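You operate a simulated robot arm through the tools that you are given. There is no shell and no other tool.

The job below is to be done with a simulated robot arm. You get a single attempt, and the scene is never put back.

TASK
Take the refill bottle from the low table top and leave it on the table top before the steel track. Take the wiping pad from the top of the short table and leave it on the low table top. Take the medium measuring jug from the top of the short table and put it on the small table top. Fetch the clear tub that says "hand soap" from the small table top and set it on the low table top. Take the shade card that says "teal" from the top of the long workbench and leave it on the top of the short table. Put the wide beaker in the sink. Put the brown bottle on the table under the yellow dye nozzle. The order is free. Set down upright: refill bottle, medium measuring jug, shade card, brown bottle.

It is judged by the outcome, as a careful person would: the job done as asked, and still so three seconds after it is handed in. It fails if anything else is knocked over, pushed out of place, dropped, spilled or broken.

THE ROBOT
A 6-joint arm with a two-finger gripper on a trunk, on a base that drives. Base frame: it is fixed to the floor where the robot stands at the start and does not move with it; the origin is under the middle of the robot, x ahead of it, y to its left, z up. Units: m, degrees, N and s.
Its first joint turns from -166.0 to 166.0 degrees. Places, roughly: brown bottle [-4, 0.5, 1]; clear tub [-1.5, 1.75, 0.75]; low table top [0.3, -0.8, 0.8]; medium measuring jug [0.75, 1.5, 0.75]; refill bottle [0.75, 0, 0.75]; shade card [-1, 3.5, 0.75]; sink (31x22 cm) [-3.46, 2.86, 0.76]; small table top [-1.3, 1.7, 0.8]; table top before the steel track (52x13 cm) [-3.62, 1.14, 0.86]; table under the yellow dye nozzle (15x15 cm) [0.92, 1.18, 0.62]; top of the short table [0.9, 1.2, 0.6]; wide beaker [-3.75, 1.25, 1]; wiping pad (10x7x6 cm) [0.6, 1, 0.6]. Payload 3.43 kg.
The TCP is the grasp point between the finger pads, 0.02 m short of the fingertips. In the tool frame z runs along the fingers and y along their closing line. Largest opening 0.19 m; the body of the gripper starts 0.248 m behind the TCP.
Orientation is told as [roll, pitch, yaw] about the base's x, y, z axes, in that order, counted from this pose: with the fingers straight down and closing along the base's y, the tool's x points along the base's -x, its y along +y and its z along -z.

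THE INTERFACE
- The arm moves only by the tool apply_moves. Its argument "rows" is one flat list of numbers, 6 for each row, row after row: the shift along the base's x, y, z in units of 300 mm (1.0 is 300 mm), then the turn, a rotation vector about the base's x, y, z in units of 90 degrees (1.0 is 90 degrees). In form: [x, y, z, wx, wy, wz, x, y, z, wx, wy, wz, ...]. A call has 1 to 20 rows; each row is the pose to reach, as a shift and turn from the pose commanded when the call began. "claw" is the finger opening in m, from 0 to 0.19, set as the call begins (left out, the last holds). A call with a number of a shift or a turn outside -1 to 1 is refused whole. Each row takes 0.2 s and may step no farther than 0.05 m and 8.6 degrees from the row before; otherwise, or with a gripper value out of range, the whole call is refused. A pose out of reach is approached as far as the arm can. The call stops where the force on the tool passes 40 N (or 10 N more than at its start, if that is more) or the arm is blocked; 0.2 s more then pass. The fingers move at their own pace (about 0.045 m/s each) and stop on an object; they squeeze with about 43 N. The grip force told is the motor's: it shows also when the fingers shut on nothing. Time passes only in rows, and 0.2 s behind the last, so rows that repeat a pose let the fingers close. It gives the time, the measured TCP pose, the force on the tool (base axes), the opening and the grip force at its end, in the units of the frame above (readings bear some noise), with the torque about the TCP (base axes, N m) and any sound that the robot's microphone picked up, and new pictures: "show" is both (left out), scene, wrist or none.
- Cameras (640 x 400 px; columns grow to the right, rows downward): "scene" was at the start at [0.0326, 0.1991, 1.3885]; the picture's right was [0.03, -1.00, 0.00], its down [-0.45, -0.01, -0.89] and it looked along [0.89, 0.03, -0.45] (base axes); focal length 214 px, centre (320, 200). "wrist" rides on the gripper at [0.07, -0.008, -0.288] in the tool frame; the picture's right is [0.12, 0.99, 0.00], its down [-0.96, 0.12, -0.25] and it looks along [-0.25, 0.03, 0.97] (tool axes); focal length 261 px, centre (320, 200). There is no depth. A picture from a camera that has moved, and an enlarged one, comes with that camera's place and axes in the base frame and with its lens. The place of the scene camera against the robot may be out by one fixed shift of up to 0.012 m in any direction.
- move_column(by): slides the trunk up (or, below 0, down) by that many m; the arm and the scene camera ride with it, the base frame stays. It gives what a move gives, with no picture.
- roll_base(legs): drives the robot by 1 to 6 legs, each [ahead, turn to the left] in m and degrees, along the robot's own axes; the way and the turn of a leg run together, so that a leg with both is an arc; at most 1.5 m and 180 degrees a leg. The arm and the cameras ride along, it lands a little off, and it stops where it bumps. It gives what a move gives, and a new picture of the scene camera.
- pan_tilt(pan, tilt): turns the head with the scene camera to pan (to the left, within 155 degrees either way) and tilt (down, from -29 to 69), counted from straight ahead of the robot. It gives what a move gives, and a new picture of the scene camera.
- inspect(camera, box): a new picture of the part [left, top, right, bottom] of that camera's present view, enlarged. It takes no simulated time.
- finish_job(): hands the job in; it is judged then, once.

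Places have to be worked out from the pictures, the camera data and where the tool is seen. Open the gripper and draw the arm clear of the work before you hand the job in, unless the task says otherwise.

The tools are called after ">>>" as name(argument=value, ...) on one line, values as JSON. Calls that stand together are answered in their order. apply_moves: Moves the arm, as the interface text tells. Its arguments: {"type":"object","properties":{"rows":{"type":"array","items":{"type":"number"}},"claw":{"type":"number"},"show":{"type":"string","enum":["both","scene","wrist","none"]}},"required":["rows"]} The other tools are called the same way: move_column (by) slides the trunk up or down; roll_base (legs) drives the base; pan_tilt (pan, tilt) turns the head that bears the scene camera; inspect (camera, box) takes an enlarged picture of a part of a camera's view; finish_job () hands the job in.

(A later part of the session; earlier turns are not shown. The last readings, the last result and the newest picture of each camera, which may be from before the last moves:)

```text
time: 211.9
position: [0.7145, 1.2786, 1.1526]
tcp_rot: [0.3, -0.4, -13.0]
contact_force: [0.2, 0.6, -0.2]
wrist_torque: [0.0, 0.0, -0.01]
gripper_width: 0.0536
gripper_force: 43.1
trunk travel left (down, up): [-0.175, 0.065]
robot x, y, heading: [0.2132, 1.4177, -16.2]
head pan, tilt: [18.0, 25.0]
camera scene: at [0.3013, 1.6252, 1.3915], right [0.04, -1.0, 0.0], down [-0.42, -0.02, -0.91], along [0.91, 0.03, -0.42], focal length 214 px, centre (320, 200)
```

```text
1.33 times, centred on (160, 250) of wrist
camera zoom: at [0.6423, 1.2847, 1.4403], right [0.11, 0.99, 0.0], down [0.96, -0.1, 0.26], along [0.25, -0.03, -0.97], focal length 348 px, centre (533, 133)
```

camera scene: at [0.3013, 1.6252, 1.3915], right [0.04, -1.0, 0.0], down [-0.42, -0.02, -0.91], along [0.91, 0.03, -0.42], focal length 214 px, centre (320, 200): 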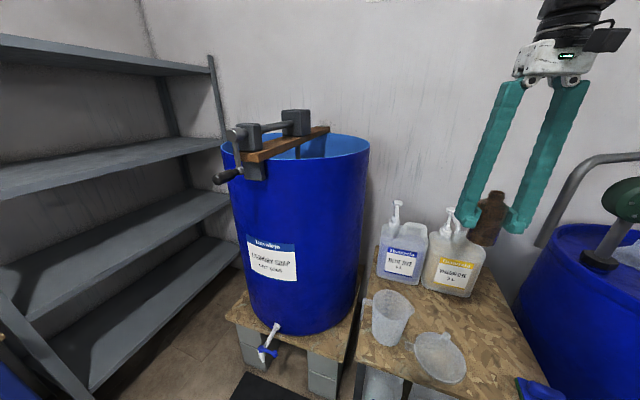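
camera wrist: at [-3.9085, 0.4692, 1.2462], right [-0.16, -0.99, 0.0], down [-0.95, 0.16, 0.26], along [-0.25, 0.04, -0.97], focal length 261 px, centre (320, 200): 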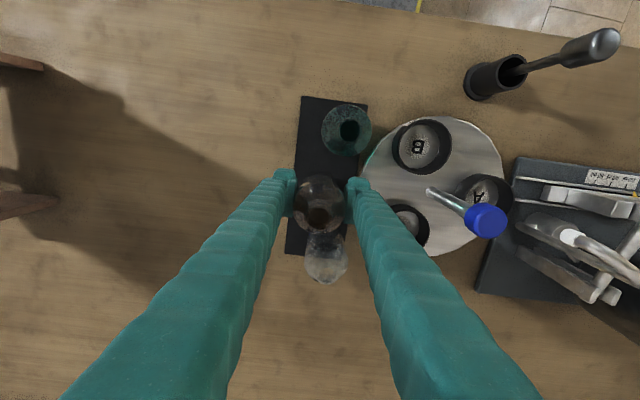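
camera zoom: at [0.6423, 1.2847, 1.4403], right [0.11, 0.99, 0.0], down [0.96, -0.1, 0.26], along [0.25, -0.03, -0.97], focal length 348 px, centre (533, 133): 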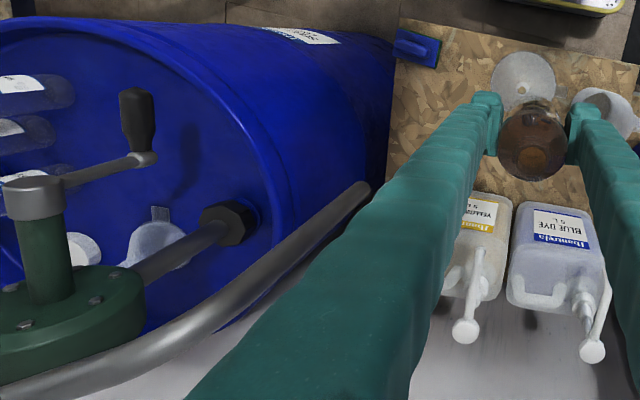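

The pipe's free end hangs at about (0.79, 1.06) above z=1.05 — workable. I'll set the bottle first just in front of the nozzle at about (0.829, 1.182), then regrasp it tilted.

>>> apply_moves(rows=[0.1, -0.08, 0, 0, 0, -0.02, 0.2, -0.16, 0, 0, 0, -0.043, 0.29, -0.24, 0, 0, 0, -0.043, 0.38, -0.324, 0, 0, 0, -0.043, 0.38, -0.324, -0.13, 0, 0, -0.043, 0.38, -0.324, -0.26, 0, 0, -0.043, 0.38, -0.324, -0.4, 0, 0, -0.043], show="both")

>>> inspect(camera="scene", box=[360, 100, 600, 340])

```text
time: 213.5
position: [0.8279, 1.1804, 1.0316]
tcp_rot: [0.2, -0.6, -16.8]
contact_force: [0.3, 0.6, -0.7]
wrist_torque: [-0.01, -0.05, 0.01]
gripper_width: 0.0531
gripper_force: 43.2
trunk travel left (down, up): [-0.175, 0.065]
robot x, y, heading: [0.2076, 1.4167, -15.7]
head pan, tilt: [18.0, 25.0]
camera scene: at [0.3012, 1.6252, 1.3916], right [0.04, -1.0, 0.0], down [-0.42, -0.02, -0.91], along [0.91, 0.03, -0.42], focal length 214 px, centre (320, 200)
camera wrist: at [0.7547, 1.1919, 1.3204], right [0.17, 0.98, 0.0], down [0.95, -0.17, 0.26], along [0.25, -0.04, -0.97], focal length 261 px, centre (320, 200)
```

scene: 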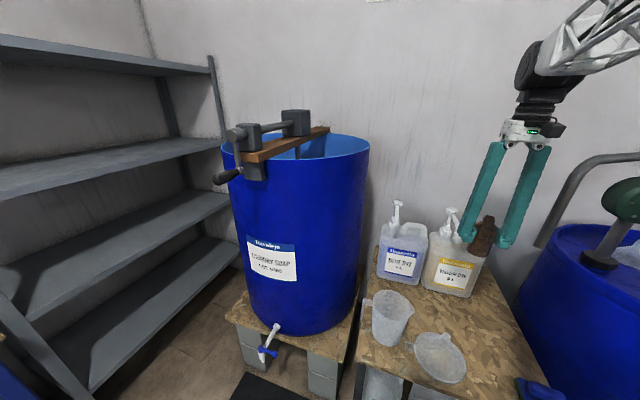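
wrist: 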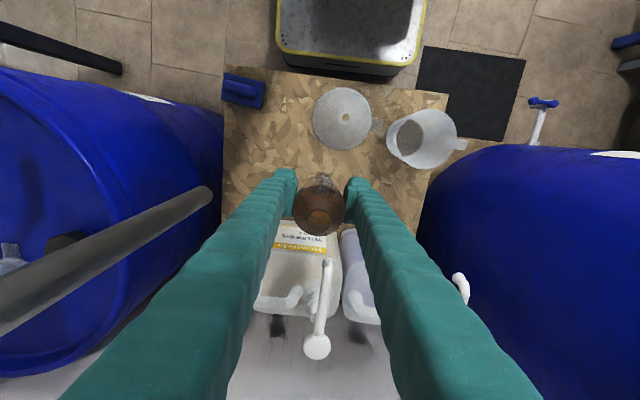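

```text
1.67 times, centred on (480, 220) of scene
camera zoom: at [0.3012, 1.6252, 1.3916], right [0.04, -1.0, 0.0], down [-0.42, -0.02, -0.91], along [0.91, 0.03, -0.42], focal length 358 px, centre (53, 167)
```

zoom: 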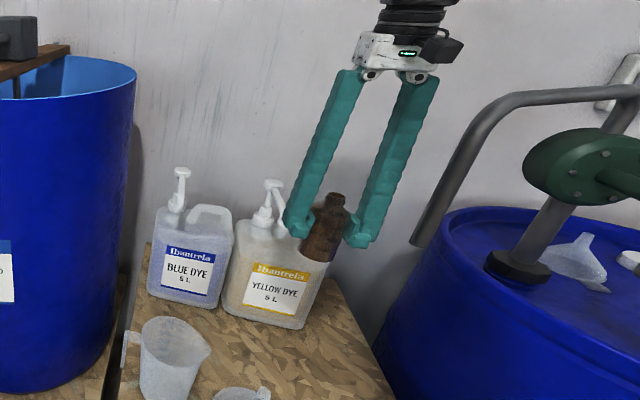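

Clear of the nozzle, funnel and pipe. I continue down to z≈0.76 and look again.

>>> apply_moves(rows=[0, 0, -0.15, 0, 0, 0, 0, 0, -0.3, 0, 0, 0, 0, 0, -0.45, 0, 0, 0, 0, 0, -0.6, 0, 0, 0, 0, 0, -0.75, 0, 0, 0, 0, 0, -0.9, 0, 0, 0], show="both")

>>> inspect(camera="scene", box=[360, 140, 560, 340])

```text
time: 214.9
position: [0.8294, 1.1788, 0.7621]
tcp_rot: [0.2, -0.5, -16.7]
contact_force: [-0.8, 1.7, 0.0]
wrist_torque: [-0.06, -0.14, 0.02]
gripper_width: 0.0532
gripper_force: 42.9
trunk travel left (down, up): [-0.175, 0.065]
robot x, y, heading: [0.2141, 1.4169, -15.9]
head pan, tilt: [18.0, 25.0]
camera scene: at [0.3008, 1.6253, 1.3916], right [0.04, -1.0, 0.0], down [-0.42, -0.02, -0.91], along [0.91, 0.03, -0.42], focal length 214 px, centre (320, 200)
camera wrist: at [0.7564, 1.1912, 1.0507], right [0.17, 0.98, 0.0], down [0.95, -0.17, 0.26], along [0.25, -0.04, -0.97], focal length 261 px, centre (320, 200)
```

scene: 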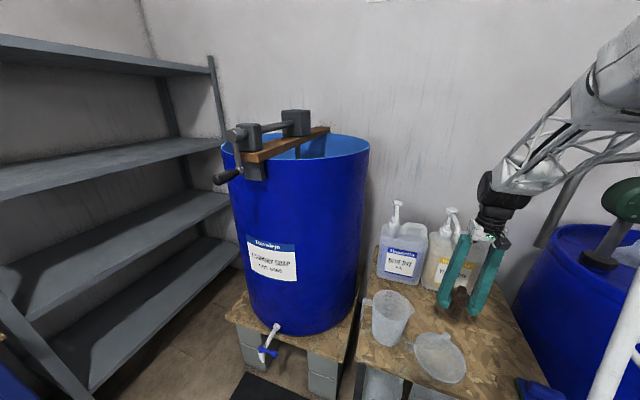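
wrist: 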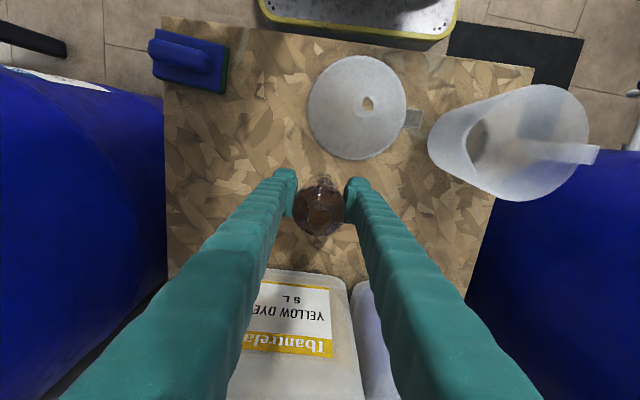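

```text
2.00 times, centred on (460, 240) of scene
camera zoom: at [0.3008, 1.6253, 1.3916], right [0.04, -1.0, 0.0], down [-0.42, -0.02, -0.91], along [0.91, 0.03, -0.42], focal length 429 px, centre (40, 120)
```

zoom: 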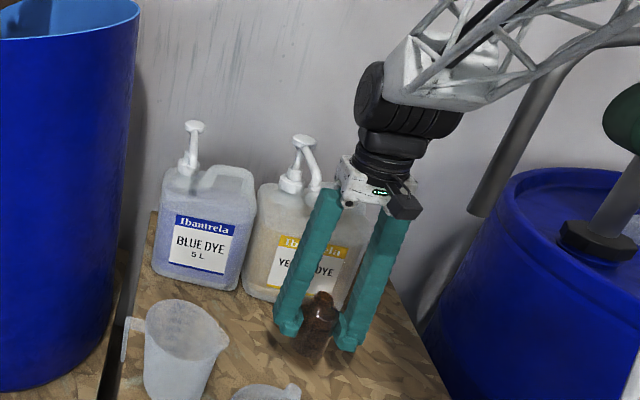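

The wrist clears pump and pipe. I go down further in small steps, watching forces.

>>> apply_moves(rows=[0, 0, -0.06, 0, 0, 0, 0, 0, -0.12, 0, 0, 0, 0, 0, -0.18, 0, 0, 0], show="none")

>>> inspect(camera="scene", box=[360, 140, 560, 340])

```text
time: 215.7
position: [0.8284, 1.1791, 0.7076]
tcp_rot: [0.2, -0.6, -16.8]
contact_force: [-0.1, 0.8, -0.3]
wrist_torque: [-0.06, -0.04, 0.0]
gripper_width: 0.0533
gripper_force: 42.9
trunk travel left (down, up): [-0.175, 0.065]
robot x, y, heading: [0.2111, 1.416, -16.0]
head pan, tilt: [18.0, 25.0]
```

```text
2.00 times, centred on (460, 240) of scene
camera zoom: at [0.3011, 1.6252, 1.3916], right [0.04, -1.0, 0.0], down [-0.42, -0.02, -0.91], along [0.91, 0.03, -0.42], focal length 429 px, centre (40, 120)
```

zoom: 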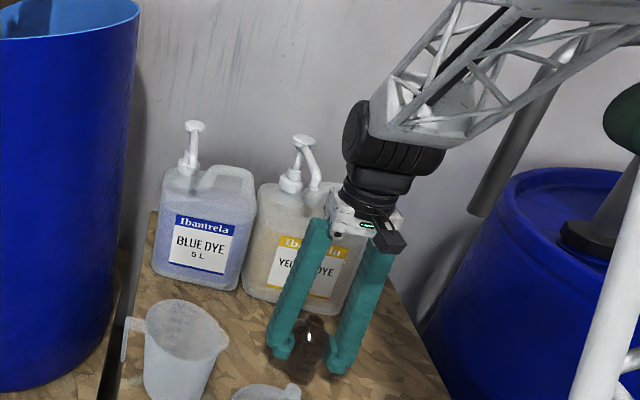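

Still free. A few more millimetres until the bottle touches the table.

>>> apply_moves(rows=[0, 0, -0.015, 0, 0, 0, 0, 0, -0.03, 0, 0, 0], show="none")

```text
time: 216.3
position: [0.8286, 1.1791, 0.7004]
tcp_rot: [0.2, -0.4, -16.7]
contact_force: [1.4, 0.6, -0.5]
wrist_torque: [-0.03, 0.0, 0.02]
gripper_width: 0.0533
gripper_force: 42.7
trunk travel left (down, up): [-0.175, 0.065]
robot x, y, heading: [0.2086, 1.4209, -16.1]
head pan, tilt: [18.0, 25.0]
```

Not yet touching; continue.

>>> apply_moves(rows=[0, 0, -0.013, 0, 0, 0, 0, 0, -0.026, 0, 0, 0], show="none")

```text
time: 216.9
position: [0.83, 1.179, 0.693]
tcp_rot: [0.1, -0.5, -16.8]
contact_force: [-0.1, 0.5, 0.9]
wrist_torque: [-0.02, 0.0, -0.01]
gripper_width: 0.0534
gripper_force: 43.2
trunk travel left (down, up): [-0.175, 0.065]
robot x, y, heading: [0.2122, 1.4202, -16.1]
head pan, tilt: [18.0, 25.0]
```

Another 8 mm.

>>> apply_moves(rows=[0, 0, -0.013, 0, 0, 0, 0, 0, -0.026, 0, 0, 0], show="none")

```text
time: 217.5
position: [0.8286, 1.1809, 0.6833]
tcp_rot: [0.3, -0.6, -16.9]
contact_force: [0.3, -0.6, -1.2]
wrist_torque: [0.01, 0.0, 0.02]
gripper_width: 0.0531
gripper_force: 43.0
trunk travel left (down, up): [-0.175, 0.065]
robot x, y, heading: [0.2116, 1.4173, -15.9]
head pan, tilt: [18.0, 25.0]
```

Still free; continue down.

>>> apply_moves(rows=[0, 0, -0.013, 0, 0, 0, 0, 0, -0.026, 0, 0, 0], show="none")

>>> inspect(camera="scene", box=[420, 220, 560, 340])

```text
time: 218.1
position: [0.8291, 1.1805, 0.677]
tcp_rot: [0.2, -0.6, -16.7]
contact_force: [-3.3, 3.5, 29.3]
wrist_torque: [0.16, 0.14, 0.01]
gripper_width: 0.0533
gripper_force: 43.0
trunk travel left (down, up): [-0.175, 0.065]
robot x, y, heading: [0.2113, 1.4207, -16.2]
head pan, tilt: [18.0, 25.0]
```

```text
3.33 times, centred on (490, 280) of scene
camera zoom: at [0.3004, 1.6255, 1.3922], right [0.04, -1.0, 0.0], down [-0.42, -0.02, -0.91], along [0.91, 0.03, -0.42], focal length 715 px, centre (-247, -67)
```

zoom: 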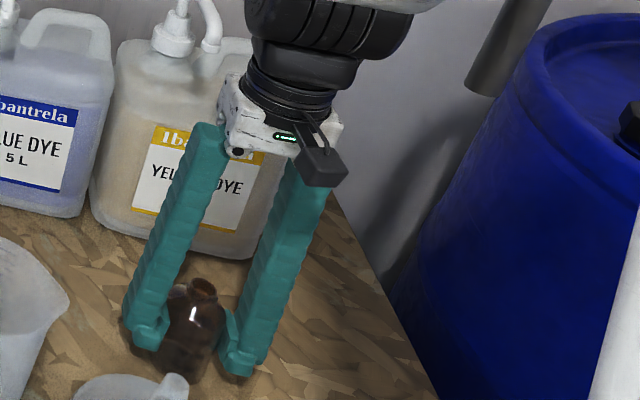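

The bottle stands on the table (contact at z≈0.677). I ease off, open the fingers to 0.10 and check.

>>> apply_moves(rows=[0, 0, 0.007, 0, 0, 0, 0, 0, 0.007, 0, 0, 0], show="none")

>>> apply_moves(rows=[0, 0, 0, 0, 0, 0, 0, 0, 0, 0, 0, 0, 0, 0, 0, 0, 0, 0, 0, 0, 0, 0, 0, 0], claw=0.1, show="wrist")

```text
time: 218.7
position: [0.8295, 1.1805, 0.6771]
tcp_rot: [0.2, -0.5, -16.9]
contact_force: [2.7, 1.6, 7.5]
wrist_torque: [0.05, -0.17, 0.05]
gripper_width: 0.0536
gripper_force: 43.1
trunk travel left (down, up): [-0.175, 0.065]
robot x, y, heading: [0.2123, 1.4189, -16.2]
head pan, tilt: [18.0, 25.0]
```

```text
time: 219.7
position: [0.8287, 1.1804, 0.6784]
tcp_rot: [0.2, -0.4, -16.8]
contact_force: [-0.3, -0.2, 0.3]
wrist_torque: [0.0, 0.02, 0.0]
gripper_width: 0.1001
gripper_force: 0.0
trunk travel left (down, up): [-0.175, 0.065]
robot x, y, heading: [0.2119, 1.4185, -16.0]
head pan, tilt: [18.0, 25.0]
camera wrist: at [0.757, 1.192, 0.9662], right [0.17, 0.98, 0.0], down [0.95, -0.17, 0.26], along [0.25, -0.04, -0.97], focal length 261 px, centre (320, 200)
```

wrist: 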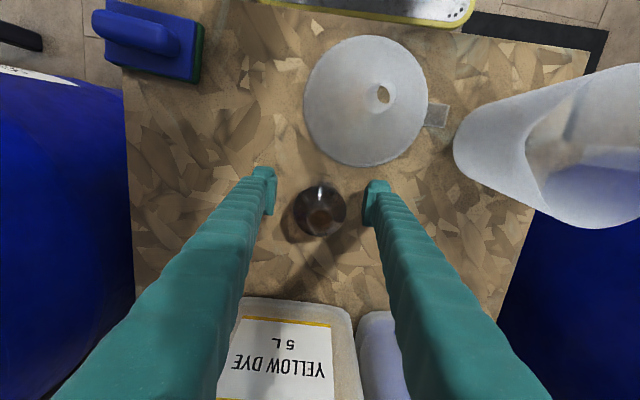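

Now I tilt the gripper back toward the robot by 35° about the closing line, staying around the bottle.

>>> apply_moves(rows=[0, 0, 0.003, -0.0223, -0.0745, 0, 0, 0, 0.006, -0.0446, -0.149, 0, 0, 0, 0.01, -0.067, -0.2236, 0, 0, 0, 0.013, -0.0893, -0.298, 0, 0, 0, 0.016, -0.1116, -0.3726, 0], show="both")

>>> inspect(camera="scene", box=[360, 140, 600, 340])

```text
time: 220.9
position: [0.8351, 1.1911, 0.6827]
tcp_rot: [2.0, -24.9, -16.7]
contact_force: [0.9, 0.3, -0.6]
wrist_torque: [0.01, 0.01, -0.01]
gripper_width: 0.0997
gripper_force: 0.0
out of reach, approached as far as the arm can: row 4, 5
trunk travel left (down, up): [-0.175, 0.065]
robot x, y, heading: [0.2098, 1.4147, -16.0]
head pan, tilt: [18.0, 25.0]
camera scene: at [0.3012, 1.6251, 1.3916], right [0.04, -1.0, 0.0], down [-0.42, -0.02, -0.91], along [0.91, 0.03, -0.42], focal length 214 px, centre (320, 200)
camera wrist: at [0.6539, 1.2272, 0.9145], right [0.17, 0.99, -0.02], down [0.77, -0.12, 0.63], along [0.62, -0.12, -0.77], focal length 261 px, centre (320, 200)
```

scene: 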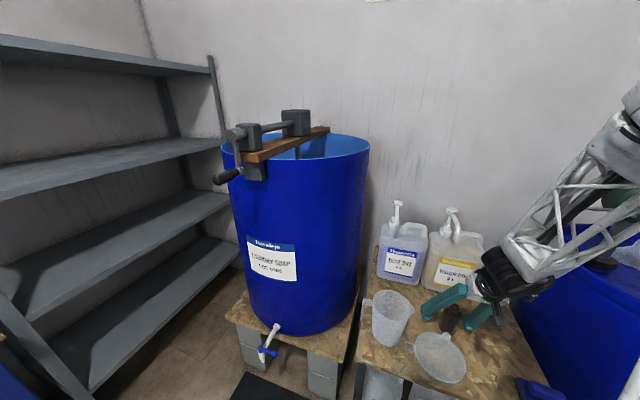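
wrist: 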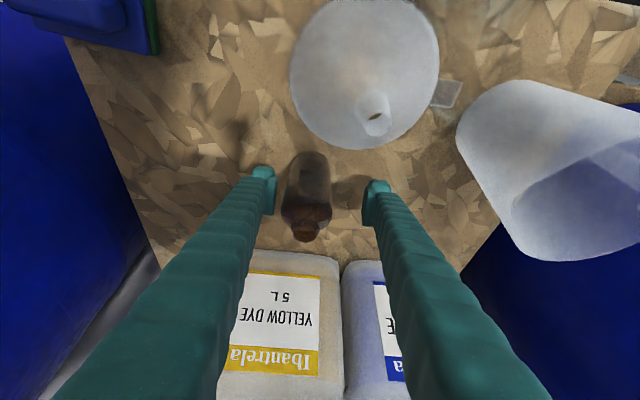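

```text
2.00 times, centred on (480, 240) of scene
camera zoom: at [0.3012, 1.6251, 1.3916], right [0.04, -1.0, 0.0], down [-0.42, -0.02, -0.91], along [0.91, 0.03, -0.42], focal length 429 px, centre (0, 120)
```

zoom: 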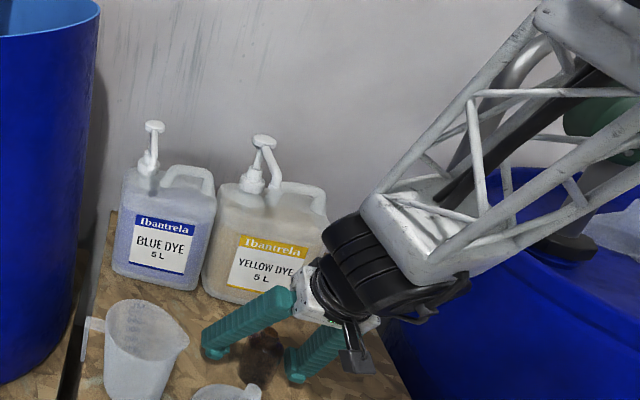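

The arm is folded too tight here to tilt fully (25° reached). I'll raise clear, back the robot off 0.17 m for more room, and then come back tilted.

>>> apply_moves(rows=[0, 0, 0.1, 0, 0, 0, 0, 0, 0.2, 0, 0, 0, 0, 0, 0.35, 0, 0, 0, 0, 0, 0.5, 0, 0, 0, 0, 0, 0.65, 0, 0, 0, 0, 0, 0.8, 0, 0, 0], show="both")

```text
time: 222.3
position: [0.8345, 1.1923, 0.9221]
tcp_rot: [2.1, -24.7, -16.7]
contact_force: [1.2, -0.3, -0.4]
wrist_torque: [0.04, 0.05, 0.01]
gripper_width: 0.1
gripper_force: 0.2
trunk travel left (down, up): [-0.175, 0.065]
robot x, y, heading: [0.216, 1.4165, -16.0]
head pan, tilt: [18.0, 25.0]
camera scene: at [0.3017, 1.625, 1.3915], right [0.04, -1.0, 0.0], down [-0.42, -0.02, -0.91], along [0.91, 0.03, -0.42], focal length 214 px, centre (320, 200)
camera wrist: at [0.6538, 1.2266, 1.1542], right [0.17, 0.99, -0.02], down [0.77, -0.12, 0.63], along [0.62, -0.12, -0.77], focal length 261 px, centre (320, 200)
```

scene: 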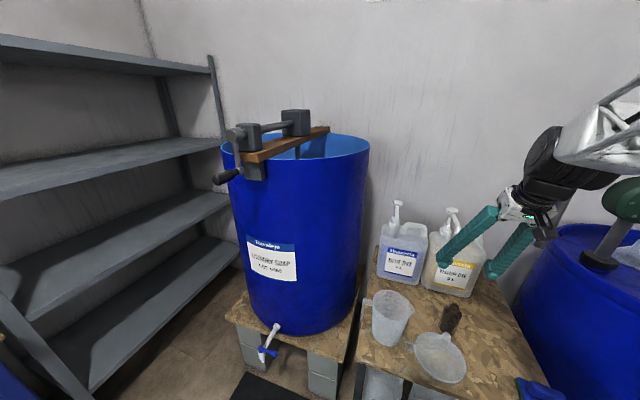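
wrist: 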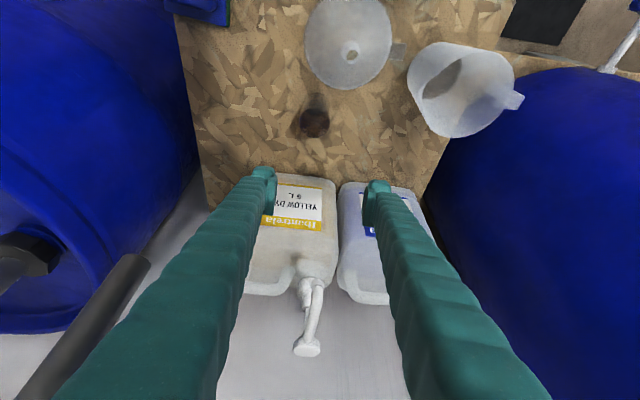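

I back the robot off 0.17 m.

>>> roll_base(legs=[[-0.17, 0]])

>>> apply_moves(rows=[0, 0, 0, -0.02, -0.08, 0, 0, 0, 0, -0.04, -0.16, 0], show="both")

```text
time: 223.7
position: [0.6719, 1.2373, 0.9216]
tcp_rot: [2.1, -24.9, -16.9]
contact_force: [0.3, 0.1, 0.2]
wrist_torque: [0.01, 0.01, 0.01]
gripper_width: 0.1001
gripper_force: 0.1
trunk travel left (down, up): [-0.175, 0.065]
robot x, y, heading: [0.0473, 1.4605, -15.8]
head pan, tilt: [18.0, 25.0]
camera scene: at [0.1381, 1.6717, 1.3915], right [0.04, -1.0, 0.0], down [-0.42, -0.01, -0.91], along [0.91, 0.03, -0.42], focal length 214 px, centre (320, 200)
```

scene: 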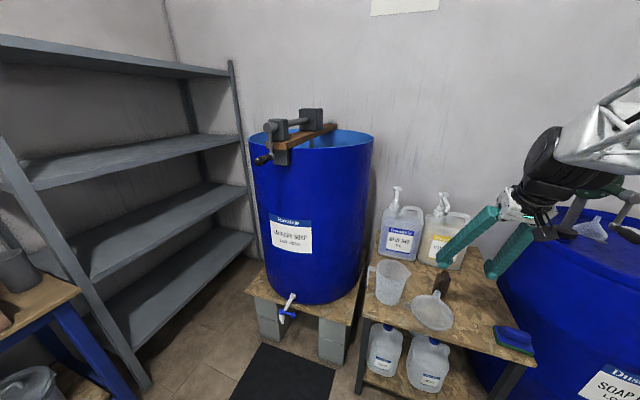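

```text
time: 224.3
position: [0.673, 1.2374, 0.9233]
tcp_rot: [3.1, -39.7, -17.3]
contact_force: [0.0, -0.3, 0.4]
wrist_torque: [0.04, 0.02, 0.04]
gripper_width: 0.0999
gripper_force: 0.1
trunk travel left (down, up): [-0.175, 0.065]
robot x, y, heading: [0.0476, 1.4647, -15.8]
head pan, tilt: [18.0, 25.0]
camera scene: at [0.1386, 1.6715, 1.3916], right [0.04, -1.0, 0.0], down [-0.42, -0.01, -0.91], along [0.91, 0.03, -0.42], focal length 214 px, centre (320, 200)
camera wrist: at [0.4388, 1.2855, 1.0987], right [0.18, 0.98, -0.04], down [0.58, -0.07, 0.81], along [0.79, -0.16, -0.59], focal length 261 px, centre (320, 200)
```

scene: 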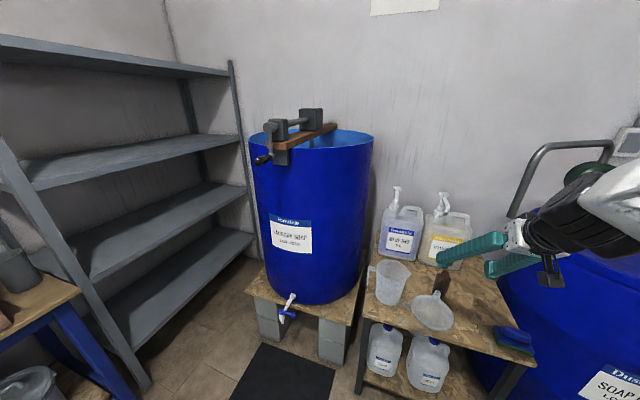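
wrist: 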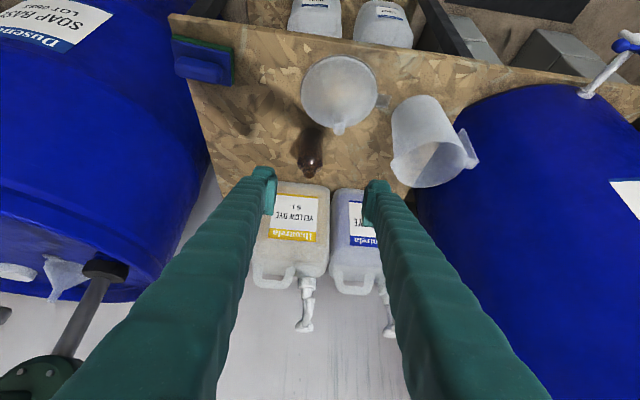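

Tilt is 40° now with room to spare. I approach the bottle along the tool axis, correcting the slight roll, stopping part-way to check.

>>> apply_moves(rows=[0.074, -0.027, -0.113, -0.012, 0.004, 0, 0.149, -0.054, -0.227, -0.0255, 0.0077, 0, 0.223, -0.081, -0.34, -0.0255, 0.0077, 0, 0.297, -0.109, -0.454, -0.0255, 0.0077, 0], show="both")

>>> inspect(camera="scene", box=[360, 170, 560, 340])

```text
time: 225.5
position: [0.7489, 1.2261, 0.7696]
tcp_rot: [-3.2, -36.3, -6.0]
contact_force: [0.1, -0.1, -0.7]
wrist_torque: [0.01, 0.01, 0.02]
gripper_width: 0.1002
gripper_force: 0.0
trunk travel left (down, up): [-0.175, 0.065]
robot x, y, heading: [0.0462, 1.4653, -15.7]
head pan, tilt: [18.0, 25.0]
stopped in row 4: the arm was blocked; the commanded pose is now the measured one
camera scene: at [0.1378, 1.6718, 1.3915], right [0.04, -1.0, 0.0], down [-0.42, -0.01, -0.91], along [0.91, 0.03, -0.42], focal length 214 px, centre (320, 200)
camera wrist: at [0.5246, 1.2569, 0.961], right [0.04, 0.99, -0.11], down [0.64, 0.06, 0.76], along [0.76, -0.11, -0.64], focal length 261 px, centre (320, 200)
```

scene: 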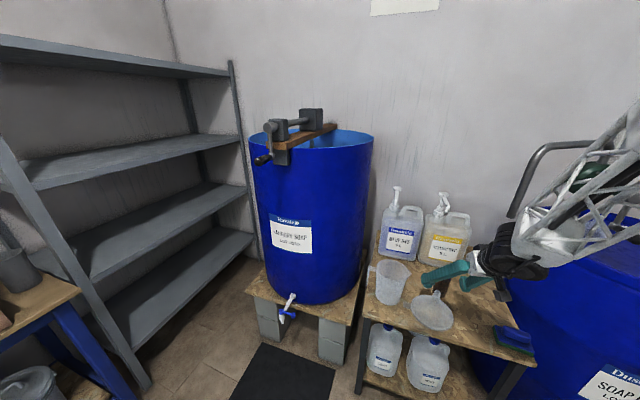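
wrist: 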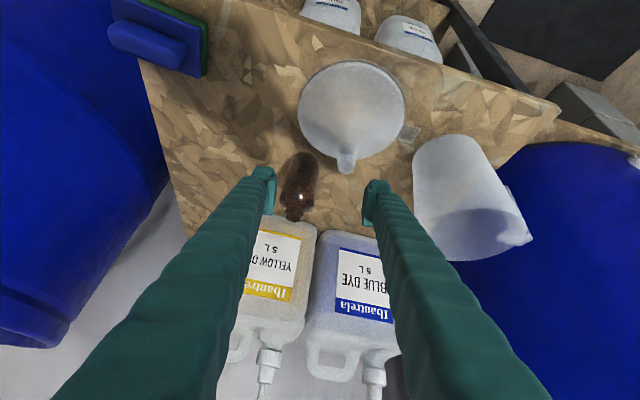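

```text
2.35 times, centred on (460, 255) of scene
camera zoom: at [0.1378, 1.6718, 1.3915], right [0.04, -1.0, 0.0], down [-0.42, -0.01, -0.91], along [0.91, 0.03, -0.42], focal length 505 px, centre (-9, 71)
```

zoom: 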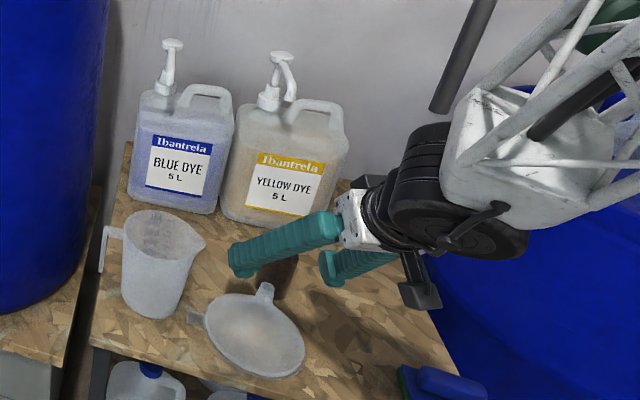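

The wrist got close to its singular alignment with the forearm, so I'll use a gentler 25° tilt, which still clears the nozzle. I raise a bit while re-orienting.

>>> apply_moves(rows=[0.008, -0.026, 0.087, 0.0183, 0.039, -0.0338, 0.016, -0.052, 0.174, 0.0366, 0.078, -0.0676, 0.024, -0.078, 0.261, 0.0549, 0.117, -0.1014], show="wrist")

```text
time: 226.5
position: [0.7899, 1.2613, 0.8618]
tcp_rot: [8.4, -28.2, -15.3]
contact_force: [0.7, 1.0, -0.1]
wrist_torque: [0.02, 0.03, -0.03]
gripper_width: 0.1
gripper_force: 0.0
out of reach, approached as far as the arm can: row 1
trunk travel left (down, up): [-0.175, 0.065]
robot x, y, heading: [0.0503, 1.4629, -15.8]
head pan, tilt: [18.0, 25.0]
stopped in row 3: the arm was blocked; the commanded pose is now the measured one
camera wrist: at [0.5887, 1.2637, 1.0796], right [0.09, 0.99, 0.07], down [0.72, -0.12, 0.68], along [0.69, -0.01, -0.73], focal length 261 px, centre (320, 200)
```

wrist: 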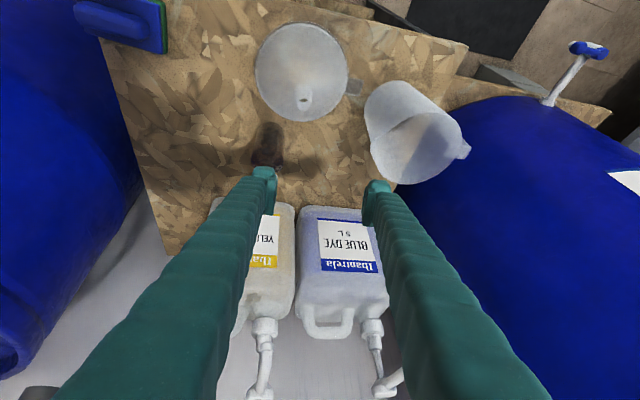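

The wrist is still near its awkward alignment. I raise straight up and return to a vertical tool before tilting only moderately.

>>> apply_moves(rows=[0, 0, 0.13, 0, 0, 0, 0, 0, 0.27, 0, 0, 0, 0, 0, 0.4, 0, 0, 0, 0, 0, 0.53, 0, 0, 0, 0, 0, 0.67, 0, 0, 0], show="both")

```text
time: 227.7
position: [0.7893, 1.2601, 1.063]
tcp_rot: [8.4, -28.0, -15.3]
contact_force: [1.3, 0.9, -0.4]
wrist_torque: [0.01, 0.0, 0.0]
gripper_width: 0.0999
gripper_force: 0.1
trunk travel left (down, up): [-0.175, 0.065]
robot x, y, heading: [0.0474, 1.4633, -16.1]
head pan, tilt: [18.0, 25.0]
camera scene: at [0.138, 1.6717, 1.3915], right [0.04, -1.0, 0.0], down [-0.42, -0.01, -0.91], along [0.91, 0.03, -0.42], focal length 214 px, centre (320, 200)
camera wrist: at [0.5876, 1.2625, 1.2814], right [0.09, 0.99, 0.07], down [0.72, -0.12, 0.68], along [0.69, -0.01, -0.73], focal length 261 px, centre (320, 200)
```

scene: 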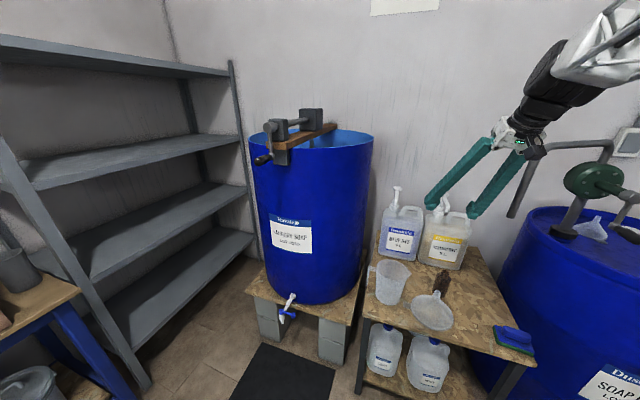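
wrist: 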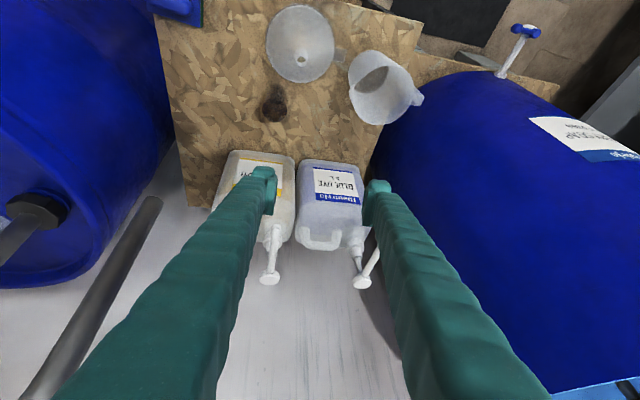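

All objects still stand. I re-orient to a 20° tilt while shifting above the approach line.

>>> apply_moves(rows=[-0.065, -0.055, 0, -0.0192, 0.0363, -0.0182, -0.13, -0.11, 0, -0.0383, 0.0727, -0.0364, -0.194, -0.165, 0, -0.0575, 0.109, -0.0546], show="none")

```text
time: 228.5
position: [0.7308, 1.2097, 1.0654]
tcp_rot: [-0.1, -20.1, -16.9]
contact_force: [0.3, 0.1, 0.0]
wrist_torque: [0.02, 0.0, 0.0]
gripper_width: 0.0997
gripper_force: 0.1
trunk travel left (down, up): [-0.175, 0.065]
robot x, y, heading: [0.0466, 1.4651, -16.2]
head pan, tilt: [18.0, 25.0]
```

Orientation is right (pitch −20°). I go down along the approach line to just above the bottle.

>>> apply_moves(rows=[0, 0, -0.16, 0, 0, 0, 0, 0.003, -0.327, 0, 0, 0, 0.052, -0.013, -0.477, 0, 0, 0, 0.104, -0.029, -0.627, 0, 0, 0, 0.13, -0.037, -0.7, 0, 0, 0], show="both")

>>> inspect(camera="wrist", box=[220, 90, 420, 250])

```text
refused: row 2 steps farther than a row can; nothing moved
```

```text
2.50 times, centred on (320, 170) of wrist
camera zoom: at [0.5716, 1.2493, 1.3117], right [0.18, 0.98, -0.04], down [0.82, -0.13, 0.56], along [0.55, -0.14, -0.83], focal length 652 px, centre (320, 275)
```

zoom: 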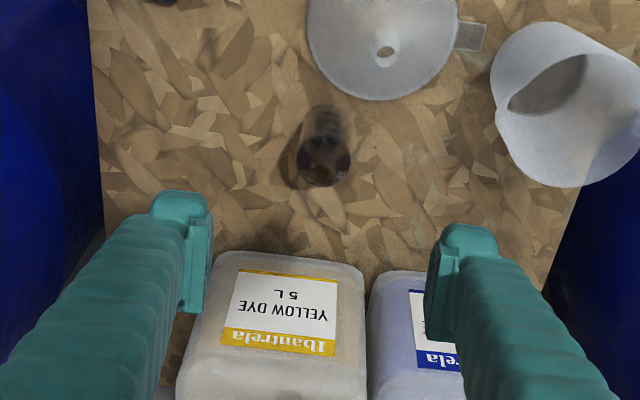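

Row spacing was slightly too long; I use smaller steps.

>>> apply_moves(rows=[0, 0, -0.15, 0, 0, 0, 0, 0.003, -0.3, 0, 0, 0, 0.04, -0.01, -0.44, 0, 0, 0, 0.085, -0.023, -0.57, 0, 0, 0, 0.13, -0.037, -0.7, 0, 0, 0], show="both")

>>> inspect(camera="wrist", box=[220, 90, 420, 250])

```text
time: 229.7
position: [0.7698, 1.2012, 0.853]
tcp_rot: [0.0, -20.2, -16.7]
contact_force: [-0.4, 0.1, 0.7]
wrist_torque: [-0.02, -0.1, 0.01]
gripper_width: 0.1
gripper_force: 0.1
trunk travel left (down, up): [-0.175, 0.065]
robot x, y, heading: [0.0494, 1.4627, -15.9]
head pan, tilt: [18.0, 25.0]
camera scene: at [0.1371, 1.672, 1.3916], right [0.04, -1.0, 0.0], down [-0.42, -0.01, -0.91], along [0.91, 0.03, -0.42], focal length 214 px, centre (320, 200)
camera wrist: at [0.61, 1.2397, 1.1003], right [0.18, 0.98, -0.04], down [0.82, -0.13, 0.56], along [0.55, -0.14, -0.82], focal length 261 px, centre (320, 200)
```

scene: 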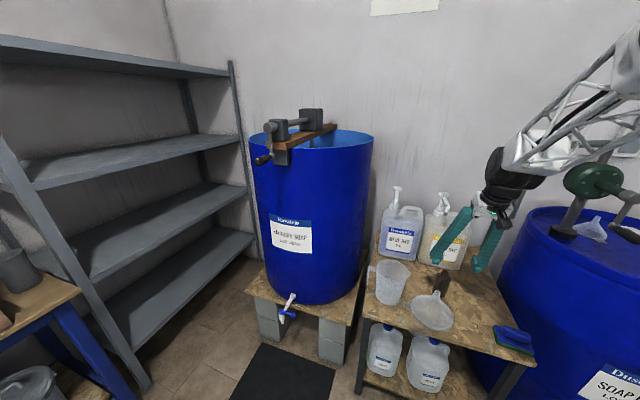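
wrist: 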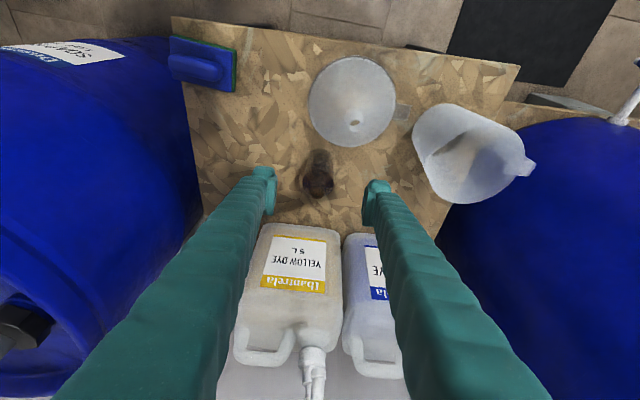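

```text
2.50 times, centred on (320, 170) of wrist
camera zoom: at [0.61, 1.2397, 1.1003], right [0.18, 0.98, -0.04], down [0.82, -0.13, 0.56], along [0.55, -0.14, -0.82], focal length 652 px, centre (320, 275)
```

zoom: 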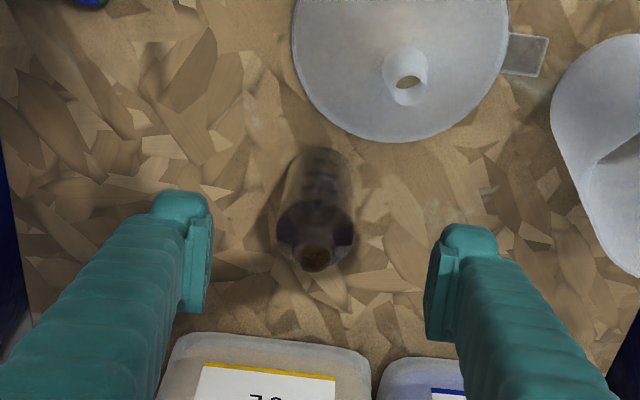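

The bottle lies centred on the approach line. I advance to the grasp point and close.

>>> apply_moves(rows=[0.05, -0.017, -0.14, 0, 0, 0, 0.1, -0.035, -0.28, 0, 0, 0, 0.15, -0.052, -0.42, 0, 0, 0, 0.2, -0.069, -0.56, 0, 0, 0], show="wrist")

>>> inspect(camera="scene", box=[360, 170, 560, 340])

```text
time: 230.7
position: [0.8314, 1.1795, 0.6883]
tcp_rot: [0.1, -20.2, -16.8]
contact_force: [0.3, -0.1, 0.8]
wrist_torque: [0.0, -0.07, 0.0]
gripper_width: 0.1002
gripper_force: 0.0
trunk travel left (down, up): [-0.175, 0.065]
robot x, y, heading: [0.0461, 1.4628, -15.9]
head pan, tilt: [18.0, 25.0]
camera wrist: at [0.6708, 1.2192, 0.9331], right [0.18, 0.98, -0.04], down [0.82, -0.13, 0.56], along [0.55, -0.14, -0.82], focal length 261 px, centre (320, 200)
```

wrist: 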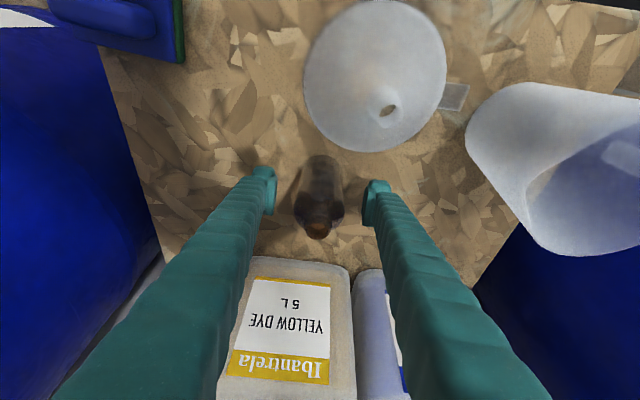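

```text
2.35 times, centred on (460, 255) of scene
camera zoom: at [0.1371, 1.672, 1.3916], right [0.04, -1.0, 0.0], down [-0.42, -0.01, -0.91], along [0.91, 0.03, -0.42], focal length 505 px, centre (-9, 71)
```

zoom: 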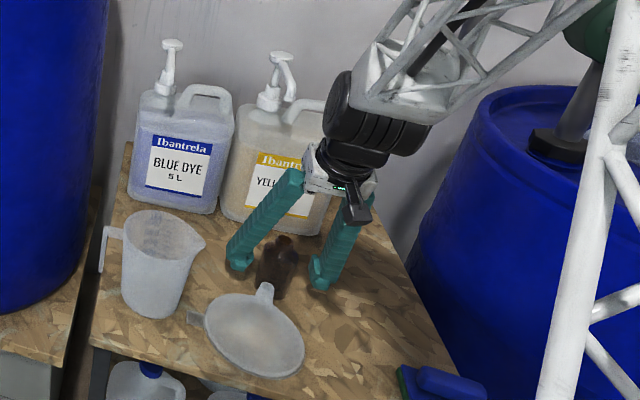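

Everything is aligned. I close on the bottle and lift it slightly.

>>> apply_moves(rows=[0, 0, 0, 0, 0, 0, 0, 0, 0, 0, 0, 0, 0, 0, 0, 0, 0, 0, 0, 0, 0, 0, 0, 0], claw=0.03, show="none")

>>> apply_moves(rows=[0, 0, 0.02, 0, 0, 0, 0, 0, 0.05, 0, 0, 0], show="wrist")

>>> inspect(camera="scene", box=[360, 170, 560, 340])

```text
time: 231.7
position: [0.8319, 1.1788, 0.6854]
tcp_rot: [0.0, -20.0, -16.9]
contact_force: [-0.1, 0.0, 0.7]
wrist_torque: [-0.01, 0.03, -0.01]
gripper_width: 0.0532
gripper_force: 37.7
trunk travel left (down, up): [-0.175, 0.065]
robot x, y, heading: [0.0463, 1.4642, -16.0]
head pan, tilt: [18.0, 25.0]
```

```text
time: 232.3
position: [0.8313, 1.179, 0.701]
tcp_rot: [0.1, -20.1, -16.8]
contact_force: [0.6, -0.8, 0.1]
wrist_torque: [-0.05, 0.02, 0.0]
gripper_width: 0.0531
gripper_force: 43.1
trunk travel left (down, up): [-0.175, 0.065]
robot x, y, heading: [0.0493, 1.4603, -15.9]
head pan, tilt: [18.0, 25.0]
camera wrist: at [0.6714, 1.2186, 0.9474], right [0.18, 0.98, -0.04], down [0.82, -0.13, 0.56], along [0.55, -0.13, -0.83], focal length 261 px, centre (320, 200)
```

wrist: 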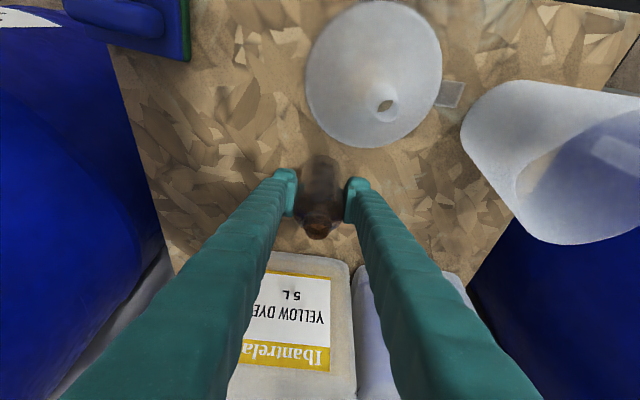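

```text
2.35 times, centred on (460, 255) of scene
camera zoom: at [0.138, 1.6717, 1.3915], right [0.04, -1.0, 0.0], down [-0.42, -0.01, -0.91], along [0.91, 0.03, -0.42], focal length 505 px, centre (-9, 71)
```

zoom: 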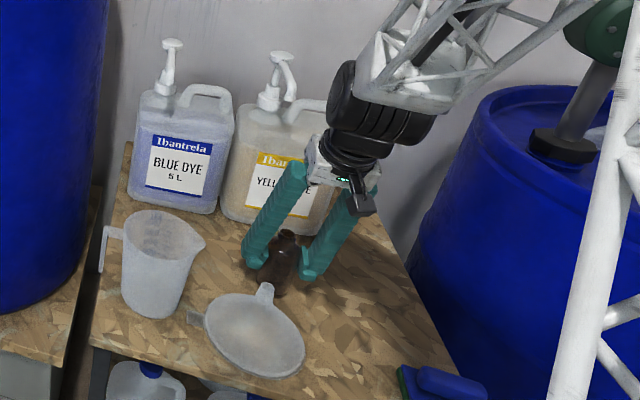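

Held upright and lifted about 1.5 cm. I carry it forward under the yellow nozzle, to about (0.916, 1.175).

>>> apply_moves(rows=[0.07, -0.004, 0, 0, 0, 0, 0.14, -0.008, 0, 0, 0, 0, 0.21, -0.012, 0, 0, 0, 0, 0.28, -0.015, 0, 0, 0, 0], show="both")

>>> inspect(camera="scene", box=[360, 170, 560, 340])

```text
time: 233.3
position: [0.9155, 1.1747, 0.6986]
tcp_rot: [-0.1, -20.1, -16.8]
contact_force: [0.1, 0.1, 0.9]
wrist_torque: [-0.01, -0.02, -0.03]
gripper_width: 0.0527
gripper_force: 42.9
trunk travel left (down, up): [-0.175, 0.065]
robot x, y, heading: [0.0464, 1.4653, -15.8]
head pan, tilt: [18.0, 25.0]
camera scene: at [0.1376, 1.6718, 1.3916], right [0.04, -1.0, 0.0], down [-0.42, -0.01, -0.91], along [0.91, 0.03, -0.42], focal length 214 px, centre (320, 200)
camera wrist: at [0.755, 1.215, 0.9462], right [0.18, 0.98, -0.04], down [0.82, -0.13, 0.56], along [0.55, -0.14, -0.83], focal length 261 px, centre (320, 200)
```

scene: 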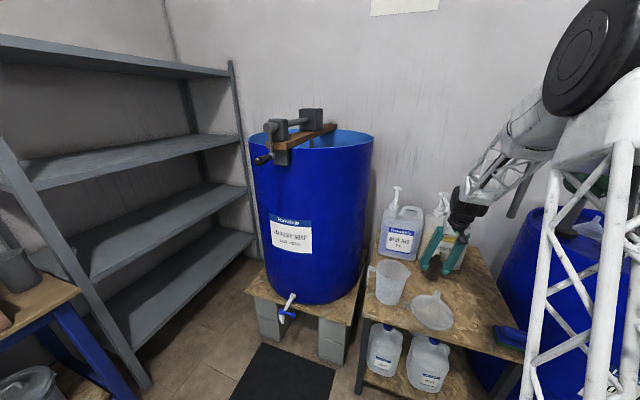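
wrist: 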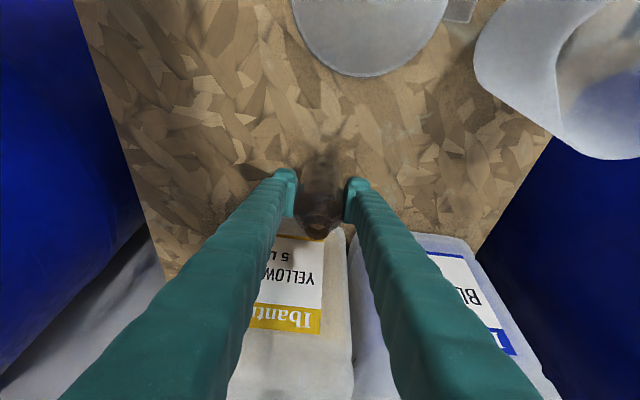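

```text
2.35 times, centred on (460, 255) of scene
camera zoom: at [0.1376, 1.6718, 1.3916], right [0.04, -1.0, 0.0], down [-0.42, -0.01, -0.91], along [0.91, 0.03, -0.42], focal length 505 px, centre (-9, 71)
```

zoom: 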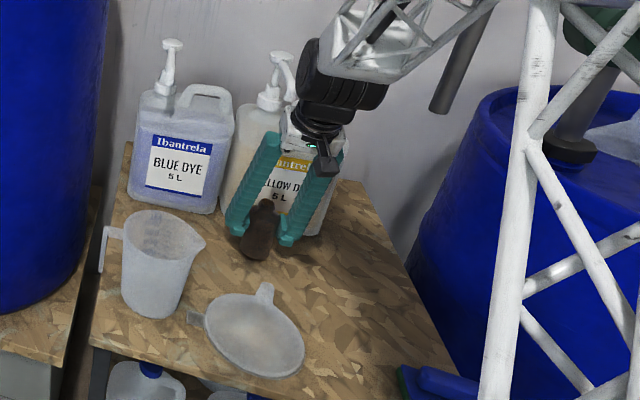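

The bottle is under the yellow nozzle. I lower it until it touches.

>>> apply_moves(rows=[0, 0, -0.02, 0, 0, 0, 0, 0, -0.04, 0, 0, 0], show="none")

```text
time: 233.9
position: [0.9147, 1.1759, 0.6871]
tcp_rot: [0.0, -20.2, -16.7]
contact_force: [0.3, 0.4, -0.4]
wrist_torque: [-0.02, -0.01, 0.01]
gripper_width: 0.0528
gripper_force: 43.1
trunk travel left (down, up): [-0.175, 0.065]
robot x, y, heading: [0.0446, 1.4605, -16.0]
head pan, tilt: [18.0, 25.0]
```

A little further down.

>>> apply_moves(rows=[0, 0, -0.01, 0, 0, 0, 0, 0, -0.01, 0, 0, 0], show="none")

```text
time: 234.5
position: [0.9154, 1.1749, 0.6848]
tcp_rot: [0.0, -20.1, -16.8]
contact_force: [-0.7, 0.0, 6.8]
wrist_torque: [0.03, 0.04, 0.01]
gripper_width: 0.0531
gripper_force: 42.4
trunk travel left (down, up): [-0.175, 0.065]
robot x, y, heading: [0.0446, 1.4633, -16.0]
head pan, tilt: [18.0, 25.0]
```

Light contact (≈7 N). I open to release.

>>> apply_moves(rows=[0, 0, 0, 0, 0, 0, 0, 0, 0, 0, 0, 0, 0, 0, 0, 0, 0, 0, 0, 0, 0, 0, 0, 0], claw=0.1, show="wrist")

>>> inspect(camera="scene", box=[360, 170, 560, 340])

```text
time: 235.5
position: [0.9159, 1.1742, 0.6858]
tcp_rot: [0.0, -20.1, -16.8]
contact_force: [1.2, 0.3, 0.4]
wrist_torque: [0.02, 0.01, 0.0]
gripper_width: 0.0999
gripper_force: 0.1
trunk travel left (down, up): [-0.175, 0.065]
robot x, y, heading: [0.0491, 1.4632, -16.0]
head pan, tilt: [18.0, 25.0]
camera wrist: at [0.7557, 1.214, 0.9318], right [0.18, 0.98, -0.04], down [0.82, -0.13, 0.56], along [0.55, -0.13, -0.83], focal length 261 px, centre (320, 200)
```

wrist: 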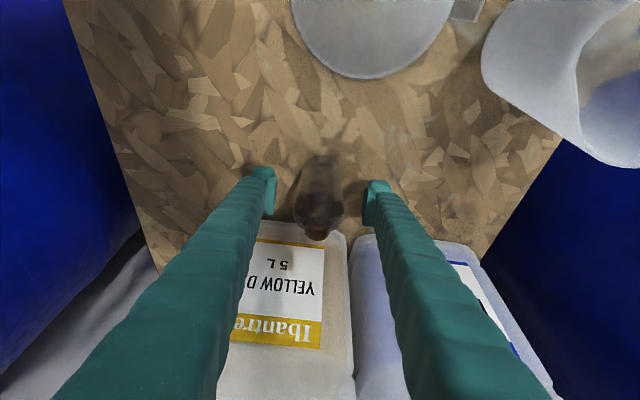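

```text
2.35 times, centred on (460, 255) of scene
camera zoom: at [0.1379, 1.6718, 1.3915], right [0.04, -1.0, 0.0], down [-0.42, -0.01, -0.91], along [0.91, 0.03, -0.42], focal length 505 px, centre (-9, 71)
```

zoom: 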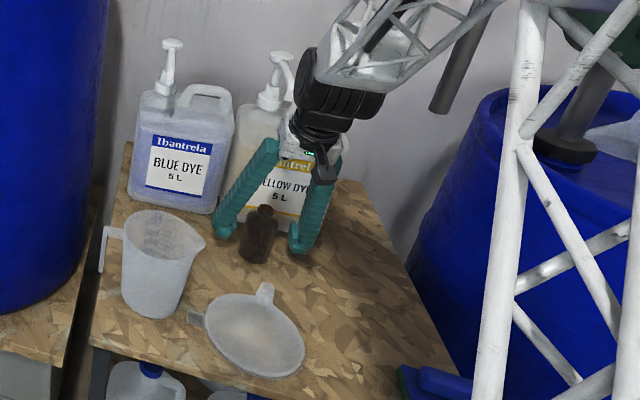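

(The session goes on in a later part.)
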